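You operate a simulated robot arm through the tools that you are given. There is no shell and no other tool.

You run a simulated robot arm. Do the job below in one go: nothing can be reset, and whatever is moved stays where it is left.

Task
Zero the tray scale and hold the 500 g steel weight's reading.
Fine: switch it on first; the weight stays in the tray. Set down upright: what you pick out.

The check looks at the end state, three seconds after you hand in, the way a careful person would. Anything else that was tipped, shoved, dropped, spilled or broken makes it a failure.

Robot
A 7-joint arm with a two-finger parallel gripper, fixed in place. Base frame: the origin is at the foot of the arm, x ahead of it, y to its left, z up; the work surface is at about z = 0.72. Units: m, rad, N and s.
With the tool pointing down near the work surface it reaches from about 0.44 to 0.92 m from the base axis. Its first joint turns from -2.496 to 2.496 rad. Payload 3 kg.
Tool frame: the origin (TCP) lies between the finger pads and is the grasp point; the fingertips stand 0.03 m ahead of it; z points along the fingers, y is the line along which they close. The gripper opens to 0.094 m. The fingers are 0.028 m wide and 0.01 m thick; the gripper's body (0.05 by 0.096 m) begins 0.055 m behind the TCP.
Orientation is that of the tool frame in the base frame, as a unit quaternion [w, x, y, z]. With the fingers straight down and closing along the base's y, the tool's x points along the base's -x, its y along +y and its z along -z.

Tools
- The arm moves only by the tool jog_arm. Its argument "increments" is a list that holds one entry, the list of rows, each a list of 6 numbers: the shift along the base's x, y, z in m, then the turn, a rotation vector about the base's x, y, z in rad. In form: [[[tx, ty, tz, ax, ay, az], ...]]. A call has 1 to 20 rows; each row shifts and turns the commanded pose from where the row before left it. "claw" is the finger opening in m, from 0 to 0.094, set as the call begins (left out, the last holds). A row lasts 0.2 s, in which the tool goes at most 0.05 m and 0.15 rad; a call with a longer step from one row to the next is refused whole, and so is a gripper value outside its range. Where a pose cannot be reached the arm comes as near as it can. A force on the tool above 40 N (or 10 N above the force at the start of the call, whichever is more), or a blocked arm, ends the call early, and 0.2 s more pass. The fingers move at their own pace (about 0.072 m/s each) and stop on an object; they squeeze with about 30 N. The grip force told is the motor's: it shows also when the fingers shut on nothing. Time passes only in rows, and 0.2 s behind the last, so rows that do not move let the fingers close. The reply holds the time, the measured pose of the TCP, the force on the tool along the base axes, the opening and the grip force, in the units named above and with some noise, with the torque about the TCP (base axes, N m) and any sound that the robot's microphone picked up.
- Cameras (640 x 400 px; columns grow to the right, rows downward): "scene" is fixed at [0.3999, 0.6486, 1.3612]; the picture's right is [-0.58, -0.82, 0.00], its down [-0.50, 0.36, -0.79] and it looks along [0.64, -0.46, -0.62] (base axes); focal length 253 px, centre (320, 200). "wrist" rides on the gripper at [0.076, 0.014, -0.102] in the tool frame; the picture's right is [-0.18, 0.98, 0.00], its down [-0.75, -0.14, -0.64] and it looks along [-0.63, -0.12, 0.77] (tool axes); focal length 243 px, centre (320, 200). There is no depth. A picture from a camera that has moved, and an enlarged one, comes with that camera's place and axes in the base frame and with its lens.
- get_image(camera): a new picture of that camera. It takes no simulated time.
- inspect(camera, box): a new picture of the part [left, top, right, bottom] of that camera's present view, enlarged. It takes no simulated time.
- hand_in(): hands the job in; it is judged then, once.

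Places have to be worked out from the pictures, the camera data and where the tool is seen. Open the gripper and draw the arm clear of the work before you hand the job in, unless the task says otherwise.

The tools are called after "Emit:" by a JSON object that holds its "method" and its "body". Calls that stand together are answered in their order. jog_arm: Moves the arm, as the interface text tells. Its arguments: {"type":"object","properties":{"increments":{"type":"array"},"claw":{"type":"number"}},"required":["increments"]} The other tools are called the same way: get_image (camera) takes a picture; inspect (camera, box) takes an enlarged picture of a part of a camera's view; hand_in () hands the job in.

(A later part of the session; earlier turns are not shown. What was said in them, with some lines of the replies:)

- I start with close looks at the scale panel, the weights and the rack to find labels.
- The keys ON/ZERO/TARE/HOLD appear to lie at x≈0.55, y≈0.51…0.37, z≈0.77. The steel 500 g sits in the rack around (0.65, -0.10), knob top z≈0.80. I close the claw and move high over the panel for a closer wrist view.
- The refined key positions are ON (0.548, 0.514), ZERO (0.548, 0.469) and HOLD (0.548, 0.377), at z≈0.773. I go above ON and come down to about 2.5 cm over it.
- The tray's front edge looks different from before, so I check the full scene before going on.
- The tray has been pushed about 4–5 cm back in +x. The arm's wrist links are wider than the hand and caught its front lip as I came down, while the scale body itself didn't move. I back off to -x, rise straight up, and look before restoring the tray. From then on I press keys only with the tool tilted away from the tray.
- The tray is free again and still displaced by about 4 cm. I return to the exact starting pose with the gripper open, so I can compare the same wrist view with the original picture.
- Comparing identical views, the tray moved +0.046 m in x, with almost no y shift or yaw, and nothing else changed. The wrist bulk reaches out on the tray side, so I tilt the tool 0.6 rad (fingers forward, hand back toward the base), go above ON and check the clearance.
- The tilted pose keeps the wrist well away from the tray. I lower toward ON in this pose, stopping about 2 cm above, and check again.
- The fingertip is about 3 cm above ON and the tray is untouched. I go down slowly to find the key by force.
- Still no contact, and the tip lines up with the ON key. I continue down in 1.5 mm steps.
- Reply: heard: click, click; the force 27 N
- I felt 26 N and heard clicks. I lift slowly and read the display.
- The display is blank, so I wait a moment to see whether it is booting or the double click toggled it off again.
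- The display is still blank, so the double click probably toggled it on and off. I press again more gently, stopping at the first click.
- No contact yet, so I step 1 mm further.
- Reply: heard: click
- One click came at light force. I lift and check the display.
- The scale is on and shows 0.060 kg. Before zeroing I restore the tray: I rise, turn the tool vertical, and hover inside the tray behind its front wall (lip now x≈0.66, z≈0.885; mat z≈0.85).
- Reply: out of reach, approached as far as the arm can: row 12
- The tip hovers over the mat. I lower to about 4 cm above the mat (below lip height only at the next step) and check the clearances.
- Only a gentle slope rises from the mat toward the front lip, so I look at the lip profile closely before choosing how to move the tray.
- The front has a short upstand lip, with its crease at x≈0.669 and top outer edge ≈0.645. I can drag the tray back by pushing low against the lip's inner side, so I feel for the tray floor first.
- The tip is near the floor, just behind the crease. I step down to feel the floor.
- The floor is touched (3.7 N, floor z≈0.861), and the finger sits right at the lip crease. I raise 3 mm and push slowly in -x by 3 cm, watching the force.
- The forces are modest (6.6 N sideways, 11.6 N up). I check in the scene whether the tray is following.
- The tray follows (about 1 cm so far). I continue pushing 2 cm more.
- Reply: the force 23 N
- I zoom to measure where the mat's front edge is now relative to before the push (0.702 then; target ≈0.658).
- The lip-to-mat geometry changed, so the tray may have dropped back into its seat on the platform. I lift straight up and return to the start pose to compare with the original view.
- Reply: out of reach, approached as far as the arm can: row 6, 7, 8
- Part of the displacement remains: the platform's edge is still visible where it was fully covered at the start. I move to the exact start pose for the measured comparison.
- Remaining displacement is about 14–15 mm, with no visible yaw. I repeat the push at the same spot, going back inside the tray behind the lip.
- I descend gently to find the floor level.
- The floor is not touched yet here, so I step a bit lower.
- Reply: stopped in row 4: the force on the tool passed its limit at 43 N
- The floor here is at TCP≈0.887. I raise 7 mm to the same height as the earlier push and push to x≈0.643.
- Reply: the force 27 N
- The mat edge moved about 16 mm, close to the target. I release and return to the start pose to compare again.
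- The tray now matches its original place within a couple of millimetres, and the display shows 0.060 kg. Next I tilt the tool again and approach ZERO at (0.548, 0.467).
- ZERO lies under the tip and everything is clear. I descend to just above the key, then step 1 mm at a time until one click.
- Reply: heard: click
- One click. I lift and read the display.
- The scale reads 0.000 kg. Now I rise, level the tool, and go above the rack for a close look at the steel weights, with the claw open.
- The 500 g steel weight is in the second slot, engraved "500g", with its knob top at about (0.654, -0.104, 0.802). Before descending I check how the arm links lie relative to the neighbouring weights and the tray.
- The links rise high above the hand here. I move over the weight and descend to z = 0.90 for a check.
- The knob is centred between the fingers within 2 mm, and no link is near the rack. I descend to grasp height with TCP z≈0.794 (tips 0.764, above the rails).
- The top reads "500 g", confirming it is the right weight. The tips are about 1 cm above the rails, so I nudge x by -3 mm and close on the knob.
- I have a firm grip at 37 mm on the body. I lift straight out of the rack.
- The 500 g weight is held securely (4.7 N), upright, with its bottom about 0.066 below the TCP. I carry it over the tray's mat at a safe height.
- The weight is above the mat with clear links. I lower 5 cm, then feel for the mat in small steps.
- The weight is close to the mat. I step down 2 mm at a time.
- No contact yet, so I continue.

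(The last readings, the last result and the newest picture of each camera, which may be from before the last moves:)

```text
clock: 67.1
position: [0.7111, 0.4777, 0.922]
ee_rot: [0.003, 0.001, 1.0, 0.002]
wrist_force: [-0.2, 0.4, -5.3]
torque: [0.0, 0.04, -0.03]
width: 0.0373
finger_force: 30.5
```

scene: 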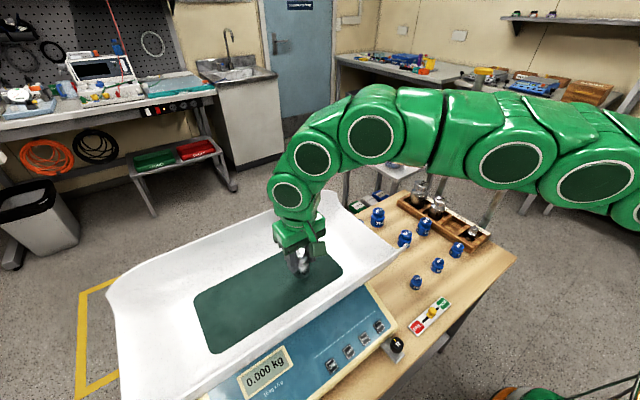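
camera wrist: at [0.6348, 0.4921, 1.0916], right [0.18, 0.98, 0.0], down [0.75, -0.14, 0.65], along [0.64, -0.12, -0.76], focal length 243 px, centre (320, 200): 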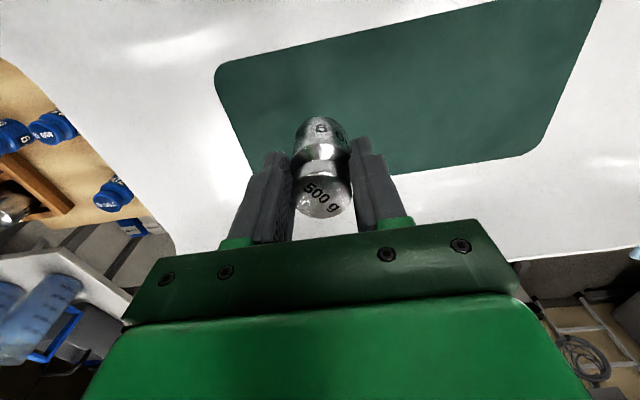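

Still hanging free, so I keep stepping down.

Emit:
{"method": "jog_arm", "body": {"increments": [[[0, 0, -0.0015, 0, 0, 0], [0, 0, 0, 0, 0, 0]]]}}

Emit:
{"method": "jog_arm", "body": {"increments": [[[0, 0, -0.0015, 0, 0, 0], [0, 0, 0, 0, 0, 0]]]}}

Emit:
{"method": "inspect", "body": {"camera": "scene", "box": [220, 280, 420, 400]}}

```text
clock: 67.7
position: [0.7118, 0.4786, 0.9219]
ee_rot: [0.003, 0.0, 1.0, 0.002]
wrist_force: [0.5, -0.5, -5.0]
torque: [0.0, 0.0, 0.0]
width: 0.0371
finger_force: 29.7
```

```text
clock: 68.3
position: [0.7121, 0.4786, 0.9191]
ee_rot: [0.003, 0.0, 1.0, 0.002]
wrist_force: [0.6, 0.2, -4.5]
torque: [0.01, 0.0, 0.03]
width: 0.0369
finger_force: 29.3
```

```text
3.20 times, centred on (320, 340) of scene
camera zoom: at [0.3999, 0.6486, 1.3612], right [-0.58, -0.82, 0.0], down [-0.5, 0.36, -0.79], along [0.64, -0.46, -0.62], focal length 810 px, centre (320, -248)
```

zoom: 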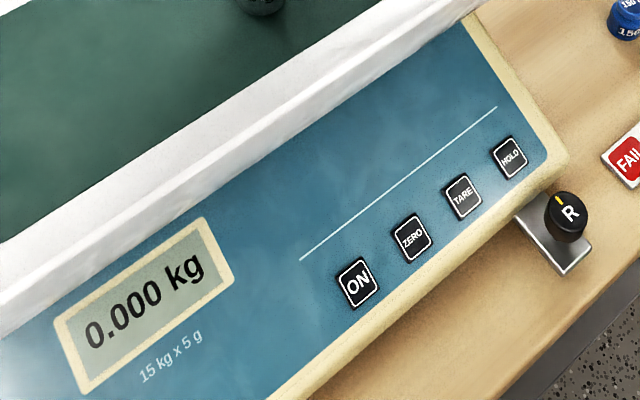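

The scale still shows 0.000, so there is no contact yet. I continue down.

Emit:
{"method": "jog_arm", "body": {"increments": [[[0, 0, -0.0015, 0, 0, 0], [0, 0, 0, 0, 0, 0]]]}}

Emit:
{"method": "jog_arm", "body": {"increments": [[[0, 0, -0.0015, 0, 0, 0], [0, 0, 0, 0, 0, 0]]]}}

Emit:
{"method": "inspect", "body": {"camera": "scene", "box": [220, 200, 360, 300]}}

```text
clock: 68.9
position: [0.7115, 0.4782, 0.9186]
ee_rot: [0.003, -0.001, 1.0, 0.002]
wrist_force: [-0.2, 0.0, -5.1]
torque: [-0.02, 0.01, 0.04]
width: 0.0369
finger_force: 29.6
```

```text
clock: 69.5
position: [0.7114, 0.478, 0.9167]
ee_rot: [0.002, 0.0, 1.0, 0.002]
wrist_force: [0.6, 0.2, -5.0]
torque: [0.03, -0.01, 0.01]
width: 0.0367
finger_force: 30.2
```

```text
4.00 times, centred on (290, 250) of scene
camera zoom: at [0.3999, 0.6486, 1.3612], right [-0.58, -0.82, 0.0], down [-0.5, 0.36, -0.79], along [0.64, -0.46, -0.62], focal length 1013 px, centre (440, 0)
```

zoom: 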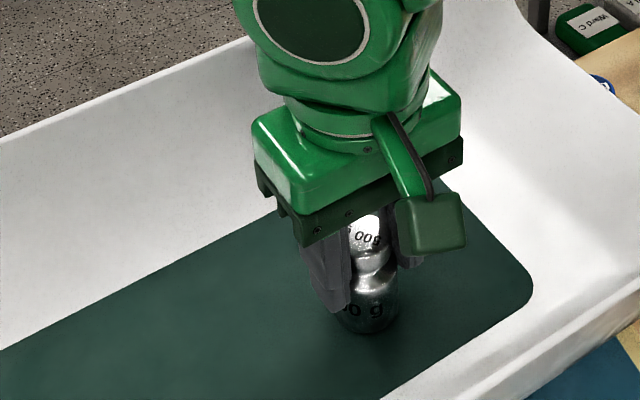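

It is nearly down and the shadow gap is closing. I continue in 1 mm rows.

Emit:
{"method": "jog_arm", "body": {"increments": [[[0, 0, -0.001, 0, 0, 0], [0, 0, -0.001, 0, 0, 0], [0, 0, 0, 0, 0, 0]]]}}

Emit:
{"method": "jog_arm", "body": {"increments": [[[0, 0, -0.001, 0, 0, 0], [0, 0, -0.001, 0, 0, 0], [0, 0, 0, 0, 0, 0]]]}}

Emit:
{"method": "inspect", "body": {"camera": "scene", "box": [220, 280, 420, 400]}}

```text
clock: 70.3
position: [0.7119, 0.4775, 0.9127]
ee_rot: [0.003, 0.0, 1.0, 0.001]
wrist_force: [-1.0, 0.0, -5.0]
torque: [0.03, 0.0, 0.01]
width: 0.0369
finger_force: 30.1
```

```text
clock: 71.1
position: [0.7113, 0.4776, 0.9134]
ee_rot: [0.004, 0.0, 1.0, 0.002]
wrist_force: [1.5, 1.5, 5.1]
torque: [-0.09, -0.05, 0.05]
width: 0.0368
finger_force: 29.8
```

```text
3.20 times, centred on (320, 340) of scene
camera zoom: at [0.3999, 0.6486, 1.3612], right [-0.58, -0.82, 0.0], down [-0.5, 0.36, -0.79], along [0.64, -0.46, -0.62], focal length 810 px, centre (320, -248)
```

zoom: 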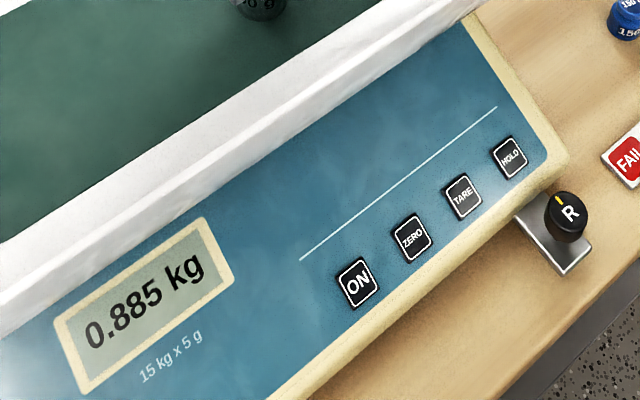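

The weight is on the mat: the scale shows 0.885 kg because I press slightly. I ease up 1 mm and open the claw.

Emit:
{"method": "jog_arm", "body": {"increments": [[[0, 0, 0.0008, 0, 0, 0], [0, 0, 0, 0, 0, 0]]]}}

Emit:
{"method": "jog_arm", "body": {"increments": [[[0, 0, 0, 0, 0, 0], [0, 0, 0, 0, 0, 0], [0, 0, 0, 0, 0, 0], [0, 0, 0, 0, 0, 0], [0, 0, 0, 0, 0, 0]]], "claw": 0.085}}

Emit:
{"method": "get_image", "body": {"camera": "wrist"}}

Emit:
{"method": "inspect", "body": {"camera": "scene", "box": [220, 200, 420, 400]}}

```text
clock: 71.7
position: [0.7105, 0.4784, 0.9126]
ee_rot: [0.002, 0.001, 1.0, 0.002]
wrist_force: [1.2, -0.5, -0.3]
torque: [-0.13, -0.11, 0.01]
width: 0.037
finger_force: 30.5
```

```text
clock: 72.9
position: [0.7096, 0.4781, 0.9123]
ee_rot: [0.002, 0.0, 1.0, 0.002]
wrist_force: [0.5, -0.1, 0.2]
torque: [0.0, 0.04, 0.0]
width: 0.0853
finger_force: 0.2
```

```text
taken
camera wrist: at [0.6342, 0.4934, 1.0154], right [0.18, 0.98, 0.0], down [0.75, -0.14, 0.65], along [0.63, -0.12, -0.76], focal length 243 px, centre (320, 200)
```

wrist: 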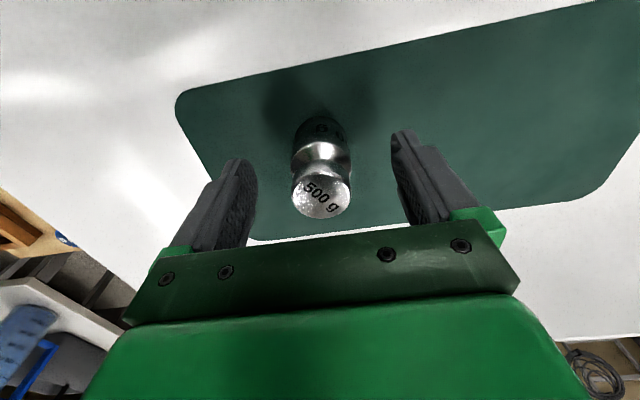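

```text
2.00 times, centred on (320, 300) of scene
camera zoom: at [0.3999, 0.6486, 1.3612], right [-0.58, -0.82, 0.0], down [-0.5, 0.36, -0.79], along [0.64, -0.46, -0.62], focal length 506 px, centre (320, 0)
```

zoom: 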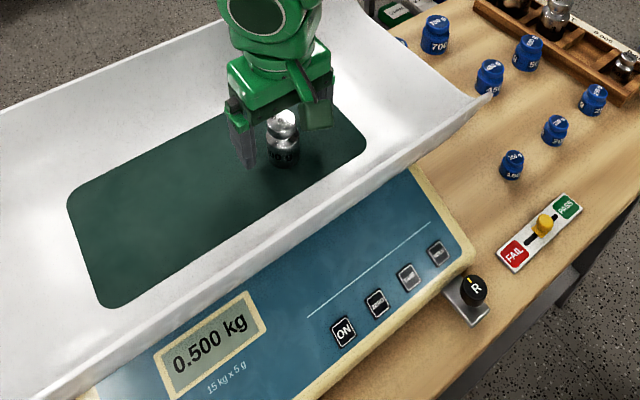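

The scale reads 0.500 kg with the weight standing upright. I rise straight clear of it and move back toward HOLD at a safe height.

Emit:
{"method": "jog_arm", "body": {"increments": [[[0, 0, 0.02, 0, 0, 0], [0, 0, 0.03, 0, 0, 0], [0, 0, 0.04, 0, 0, 0], [0, 0, 0.01, 0, 0, 0], [-0.03, -0.02, 0.02, 0, 0, 0], [-0.03, -0.02, 0.02, 0, 0, 0], [-0.03, -0.02, 0.02, 0, 0, 0], [-0.03, -0.02, 0.02, 0, 0, 0], [-0.03, -0.02, 0.02, 0, 0, 0], [0, 0, 0, 0, 0, 0]]]}}

Emit:
{"method": "get_image", "body": {"camera": "scene"}}

```text
clock: 75.1
position: [0.559, 0.3777, 1.1141]
ee_rot: [0.002, 0.0, 1.0, 0.002]
wrist_force: [0.8, 0.5, 0.0]
torque: [-0.02, 0.02, 0.01]
width: 0.0851
finger_force: 0.0
```

```text
taken
```

scene: 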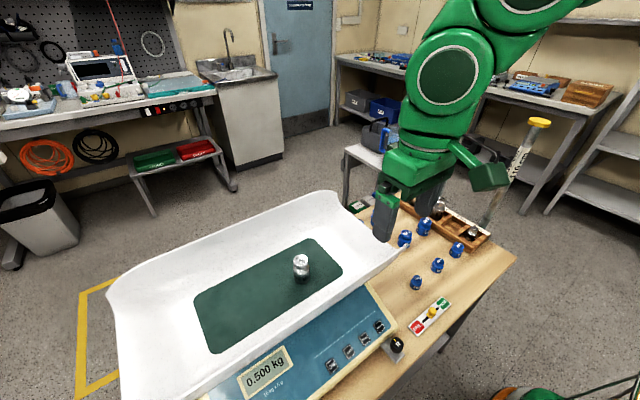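

The weight stands upright and the reading is steady at 0.500 kg. I close the claw, tilt, and approach HOLD at (0.548, 0.376).

Emit:
{"method": "jog_arm", "body": {"increments": [[[-0.005, -0.0005, -0.01, 0, -0.15, 0], [-0.005, -0.0005, -0.02, 0, -0.15, 0], [-0.005, 0, -0.03, 0, -0.15, 0], [-0.0045, 0, -0.03, 0, -0.15, 0], [0, 0, -0.045, 0, 0, 0], [0, 0, -0.045, 0, 0, 0], [0, 0, -0.045, 0, 0, 0], [0, 0, -0.025, 0, 0, 0], [0, 0, 0, 0, 0, 0]]], "claw": 0.0}}

Emit:
{"method": "get_image", "body": {"camera": "wrist"}}

Emit:
{"method": "get_image", "body": {"camera": "scene"}}

```text
clock: 77.1
position: [0.5444, 0.3777, 0.8628]
ee_rot: [0.297, 0.0, 0.955, 0.001]
wrist_force: [-0.1, -0.5, 0.2]
torque: [0.01, -0.01, 0.02]
width: 0.0
finger_force: 30.1
```

```text
taken
camera wrist: at [0.4226, 0.3921, 0.904], right [0.15, 0.98, 0.11], down [0.26, -0.14, 0.96], along [0.95, -0.12, -0.27], focal length 243 px, centre (320, 200)
```

wrist: 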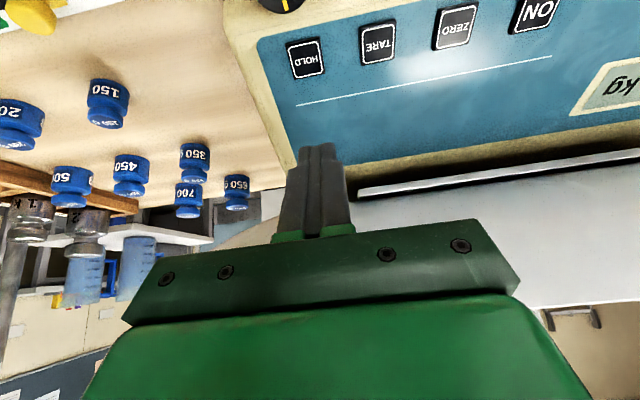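

```text
taken
```

scene: 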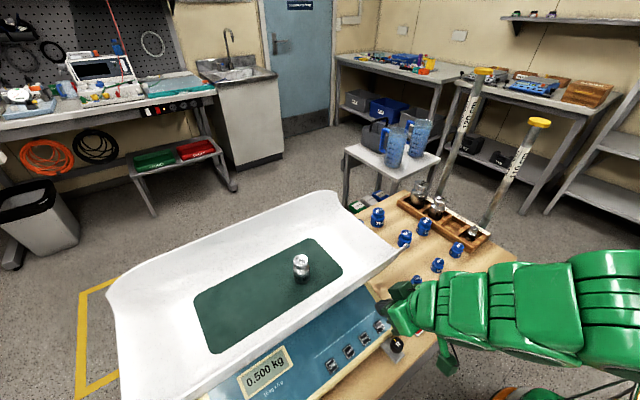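

HOLD lies under the tip and all is clear. I descend to just above the key.

Emit:
{"method": "jog_arm", "body": {"increments": [[[-0.005, -0.001, -0.02, 0, 0, 0], [0, 0, -0.02, 0, 0, 0], [0, 0, -0.012, 0, 0, 0], [0, 0, -0.003, 0, 0, 0], [0, 0, 0, 0, 0, 0]]]}}

Emit:
{"method": "get_image", "body": {"camera": "wrist"}}

Emit:
{"method": "get_image", "body": {"camera": "scene"}}

```text
clock: 78.3
position: [0.5373, 0.3751, 0.8077]
ee_rot: [0.298, 0.001, 0.955, 0.001]
wrist_force: [-0.3, 0.7, -0.1]
torque: [-0.03, -0.02, 0.01]
width: 0.0
finger_force: 30.0
```

```text
taken
camera wrist: at [0.4164, 0.3915, 0.8489], right [0.15, 0.98, 0.11], down [0.26, -0.14, 0.96], along [0.96, -0.12, -0.27], focal length 243 px, centre (320, 200)
```

wrist: 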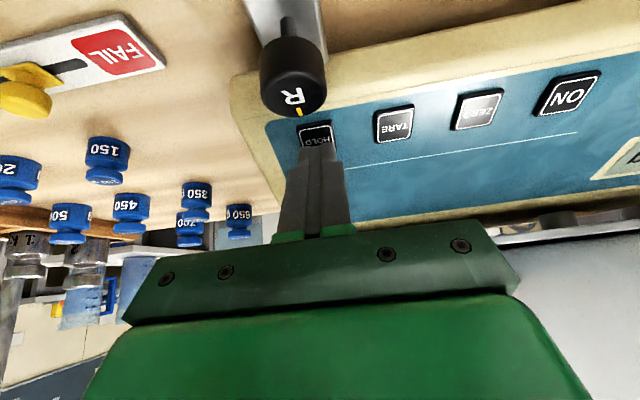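

```text
taken
```

scene: 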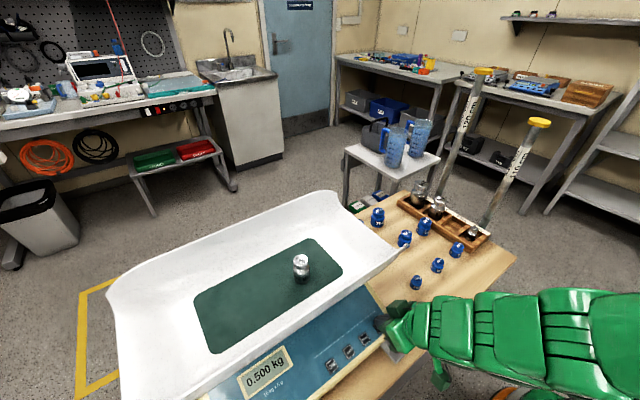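

The tip is on the HOLD key's line, the knob is clear, and the scale holds at 0.500. I step down 1 mm at a time to one click.

Emit:
{"method": "jog_arm", "body": {"increments": [[[0, 0, -0.001, 0, 0, 0]]]}}

Emit:
{"method": "jog_arm", "body": {"increments": [[[0, 0, -0.001, 0, 0, 0]]]}}

Emit:
{"method": "jog_arm", "body": {"increments": [[[0, 0, -0.001, 0, 0, 0]]]}}

```text
clock: 78.7
position: [0.5379, 0.3772, 0.8069]
ee_rot: [0.299, 0.0, 0.954, 0.001]
wrist_force: [-0.6, 0.3, 0.2]
torque: [-0.03, -0.01, -0.01]
width: 0.0001
finger_force: 30.3
```

```text
clock: 79.1
position: [0.5374, 0.3768, 0.8057]
ee_rot: [0.298, -0.001, 0.955, 0.002]
wrist_force: [-0.6, -0.3, 0.2]
torque: [-0.02, 0.02, 0.0]
width: 0.0
finger_force: 29.4
```

```text
clock: 79.5
position: [0.5374, 0.3773, 0.8059]
ee_rot: [0.299, 0.0, 0.954, 0.002]
wrist_force: [-0.2, -0.1, -0.6]
torque: [-0.03, 0.02, -0.02]
width: 0.0003
finger_force: 29.8
```

No click yet, so I take one more step.

Emit:
{"method": "jog_arm", "body": {"increments": [[[0, 0, -0.001, 0, 0, 0]]]}}

```text
clock: 79.9
position: [0.5377, 0.3756, 0.8044]
ee_rot: [0.299, -0.001, 0.954, 0.001]
wrist_force: [-0.1, -0.5, 1.2]
torque: [0.0, -0.05, 0.01]
width: 0.0
finger_force: 29.7
```

Contact seems to be starting (1.2 N) without a click, so I go half a millimetre more.

Emit:
{"method": "jog_arm", "body": {"increments": [[[0, 0, -0.0006, 0, 0, 0]]]}}

```text
clock: 80.3
position: [0.5373, 0.3765, 0.8034]
ee_rot: [0.299, 0.0, 0.954, 0.001]
wrist_force: [-0.7, -0.2, 0.5]
torque: [0.03, -0.02, 0.02]
width: 0.0001
finger_force: 30.0
```

Emit:
{"method": "jog_arm", "body": {"increments": [[[0, 0, -0.0006, 0, 0, 0]]]}}

```text
clock: 80.7
position: [0.5373, 0.3769, 0.8021]
ee_rot: [0.298, 0.0, 0.954, 0.002]
wrist_force: [-0.8, -1.6, 1.3]
torque: [-0.05, 0.01, -0.03]
width: 0.0002
finger_force: 29.7
heard: click
```

One click. I lift off and read the display.

Emit:
{"method": "jog_arm", "body": {"increments": [[[0, 0, 0.01, 0, 0, 0], [0, 0, 0.03, 0, 0, 0], [0, 0, 0.04, 0, 0, 0], [0, 0, 0.04, 0, 0, 0], [0, 0, 0.04, 0, 0, 0], [0, 0, 0.04, 0, 0, 0], [0, 0, 0, 0, 0, 0]]]}}

Emit:
{"method": "get_image", "body": {"camera": "scene"}}

Emit:
{"method": "inspect", "body": {"camera": "scene", "box": [220, 280, 420, 400]}}

```text
clock: 82.3
position: [0.5366, 0.3763, 1.002]
ee_rot: [0.298, 0.0, 0.955, 0.001]
wrist_force: [-0.9, -0.6, 0.7]
torque: [0.02, 0.01, -0.01]
width: 0.0
finger_force: 30.0
```

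```text
taken
```

scene: 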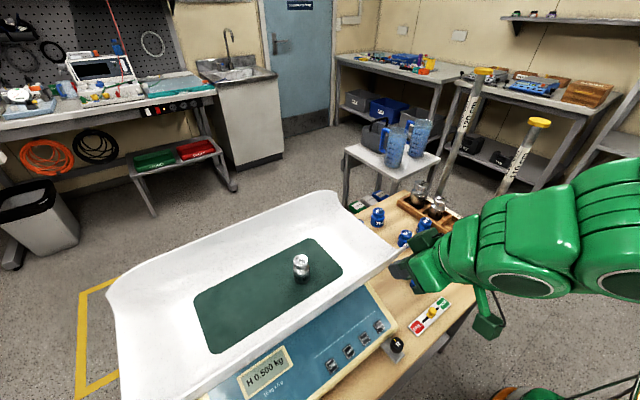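

```text
3.20 times, centred on (320, 340) of scene
camera zoom: at [0.3999, 0.6486, 1.3612], right [-0.58, -0.82, 0.0], down [-0.5, 0.36, -0.79], along [0.64, -0.46, -0.62], focal length 810 px, centre (320, -248)
```

zoom: 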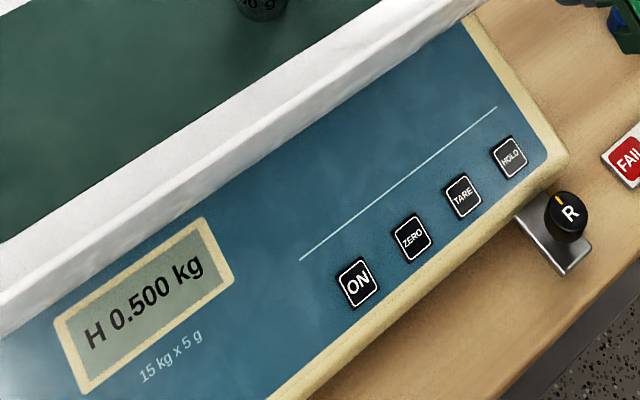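

The display shows "H 0.500 kg" and the weight is upright in the tray. I level the tool, open the gripper, and return to the start pose, clear of the work.

Emit:
{"method": "jog_arm", "body": {"increments": [[[0, 0, 0.04, 0, 0, 0], [0, 0, 0.04, 0, 0, 0], [0, 0, 0.04, 0, 0.15, 0], [0, 0, 0.04, 0, 0.15, 0], [0.005, -0.03, 0.03, 0, 0.15, 0], [0.005, -0.04, 0.02, 0, 0.15, 0], [0.005, -0.04, 0, 0, 0, 0], [0.005, -0.04, 0, 0, 0, 0], [0, 0, 0, 0, 0, 0], [0, 0, 0, 0, 0, 0]]], "claw": 0.094}}

Emit:
{"method": "get_image", "body": {"camera": "scene"}}

Emit:
{"method": "inspect", "body": {"camera": "scene", "box": [90, 180, 410, 400]}}

Emit:
{"method": "inspect", "body": {"camera": "wrist", "box": [260, 0, 640, 200]}}

Emit:
{"method": "inspect", "body": {"camera": "wrist", "box": [130, 40, 350, 200]}}

```text
clock: 84.5
position: [0.5585, 0.2274, 1.2159]
ee_rot: [0.003, 0.0, 1.0, 0.003]
wrist_force: [-0.1, 1.4, -0.5]
torque: [-0.02, 0.06, 0.03]
width: 0.0939
finger_force: 0.2
```

```text
taken
```

scene: 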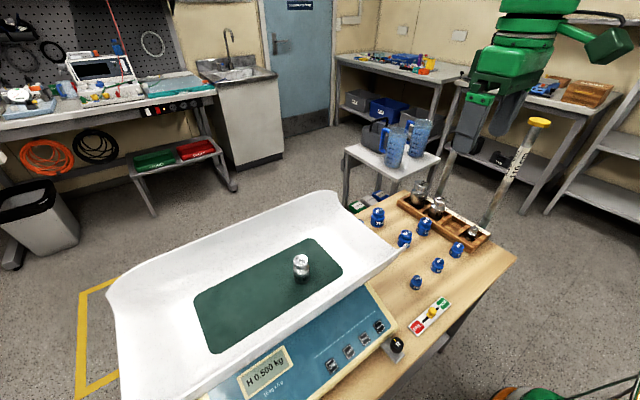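

```text
1.82 times, centred on (250, 290) of scene
camera zoom: at [0.3999, 0.6486, 1.3612], right [-0.58, -0.82, 0.0], down [-0.5, 0.36, -0.79], along [0.64, -0.46, -0.62], focal length 460 px, centre (447, 36)
```

zoom: 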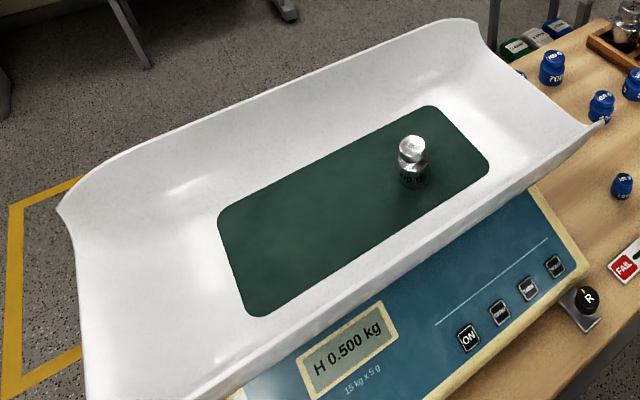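

```text
1.68 times, centred on (450, 100) of wrist
camera zoom: at [0.4814, 0.2414, 1.3174], right [0.18, 0.98, 0.0], down [0.75, -0.14, 0.65], along [0.63, -0.12, -0.76], focal length 409 px, centre (101, 368)
```

zoom: 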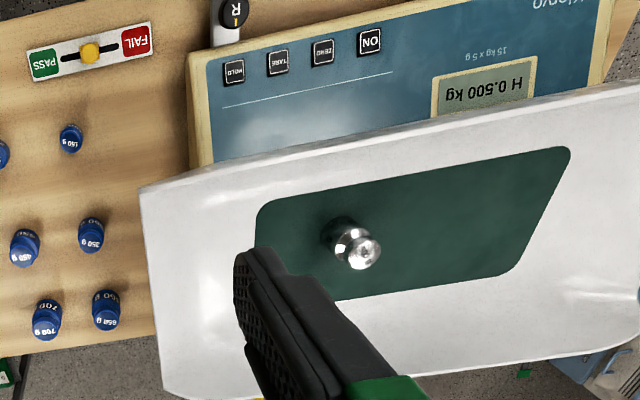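

```text
2.50 times, centred on (240, 120) of wrist
camera zoom: at [0.4814, 0.2414, 1.3174], right [0.18, 0.98, 0.0], down [0.75, -0.14, 0.65], along [0.63, -0.12, -0.76], focal length 606 px, centre (520, 400)
```

zoom: 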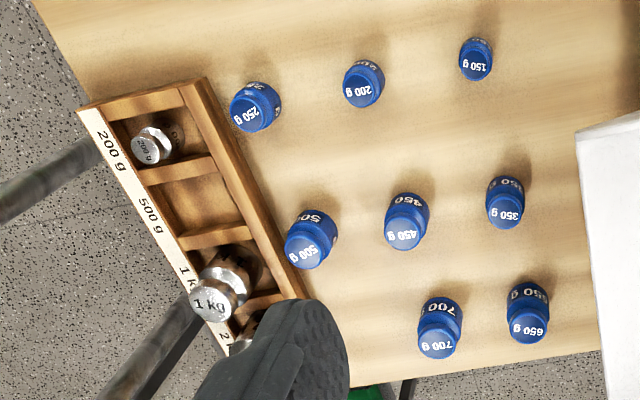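

The display reads "H 0.500 kg", the weight is upright in the tray, and the tray is back in place. The other weights and controls haven't moved, and the open gripper is clear, so I hand in.

Emit:
{"method": "hand_in", "body": {}}

```text
The job is handed in.
```

The scale is on, was zeroed, and is holding the steel 500 g weight's reading: the display shows "H 0.500 kg". The weight stands upright on the tray mat, and the open gripper is clear of the work.

- **Tray was shoved:** on my first approach to the ON key the arm pushed the tray back about 4.6 cm. I pushed it back by pressing a finger against the inside of its front lip. It is now within about 2–3 mm of where it started. I did this before zeroing, but the check may still count it as a disturbance.
- **Hard press on the tray:** while finding the tray floor, the force on the tool briefly reached 43 N and stopped the arm. I saw no damage, and the scale read normally afterwards.
- **ON key clicked twice:** the first press gave two clicks and left the display blank, so I pressed it again more gently and it came on. It read 0.060 kg with the tray empty before I zeroed it.

The other weights, the rack, the R knob and the PASS/FAIL slider look unmoved in the final pictures.
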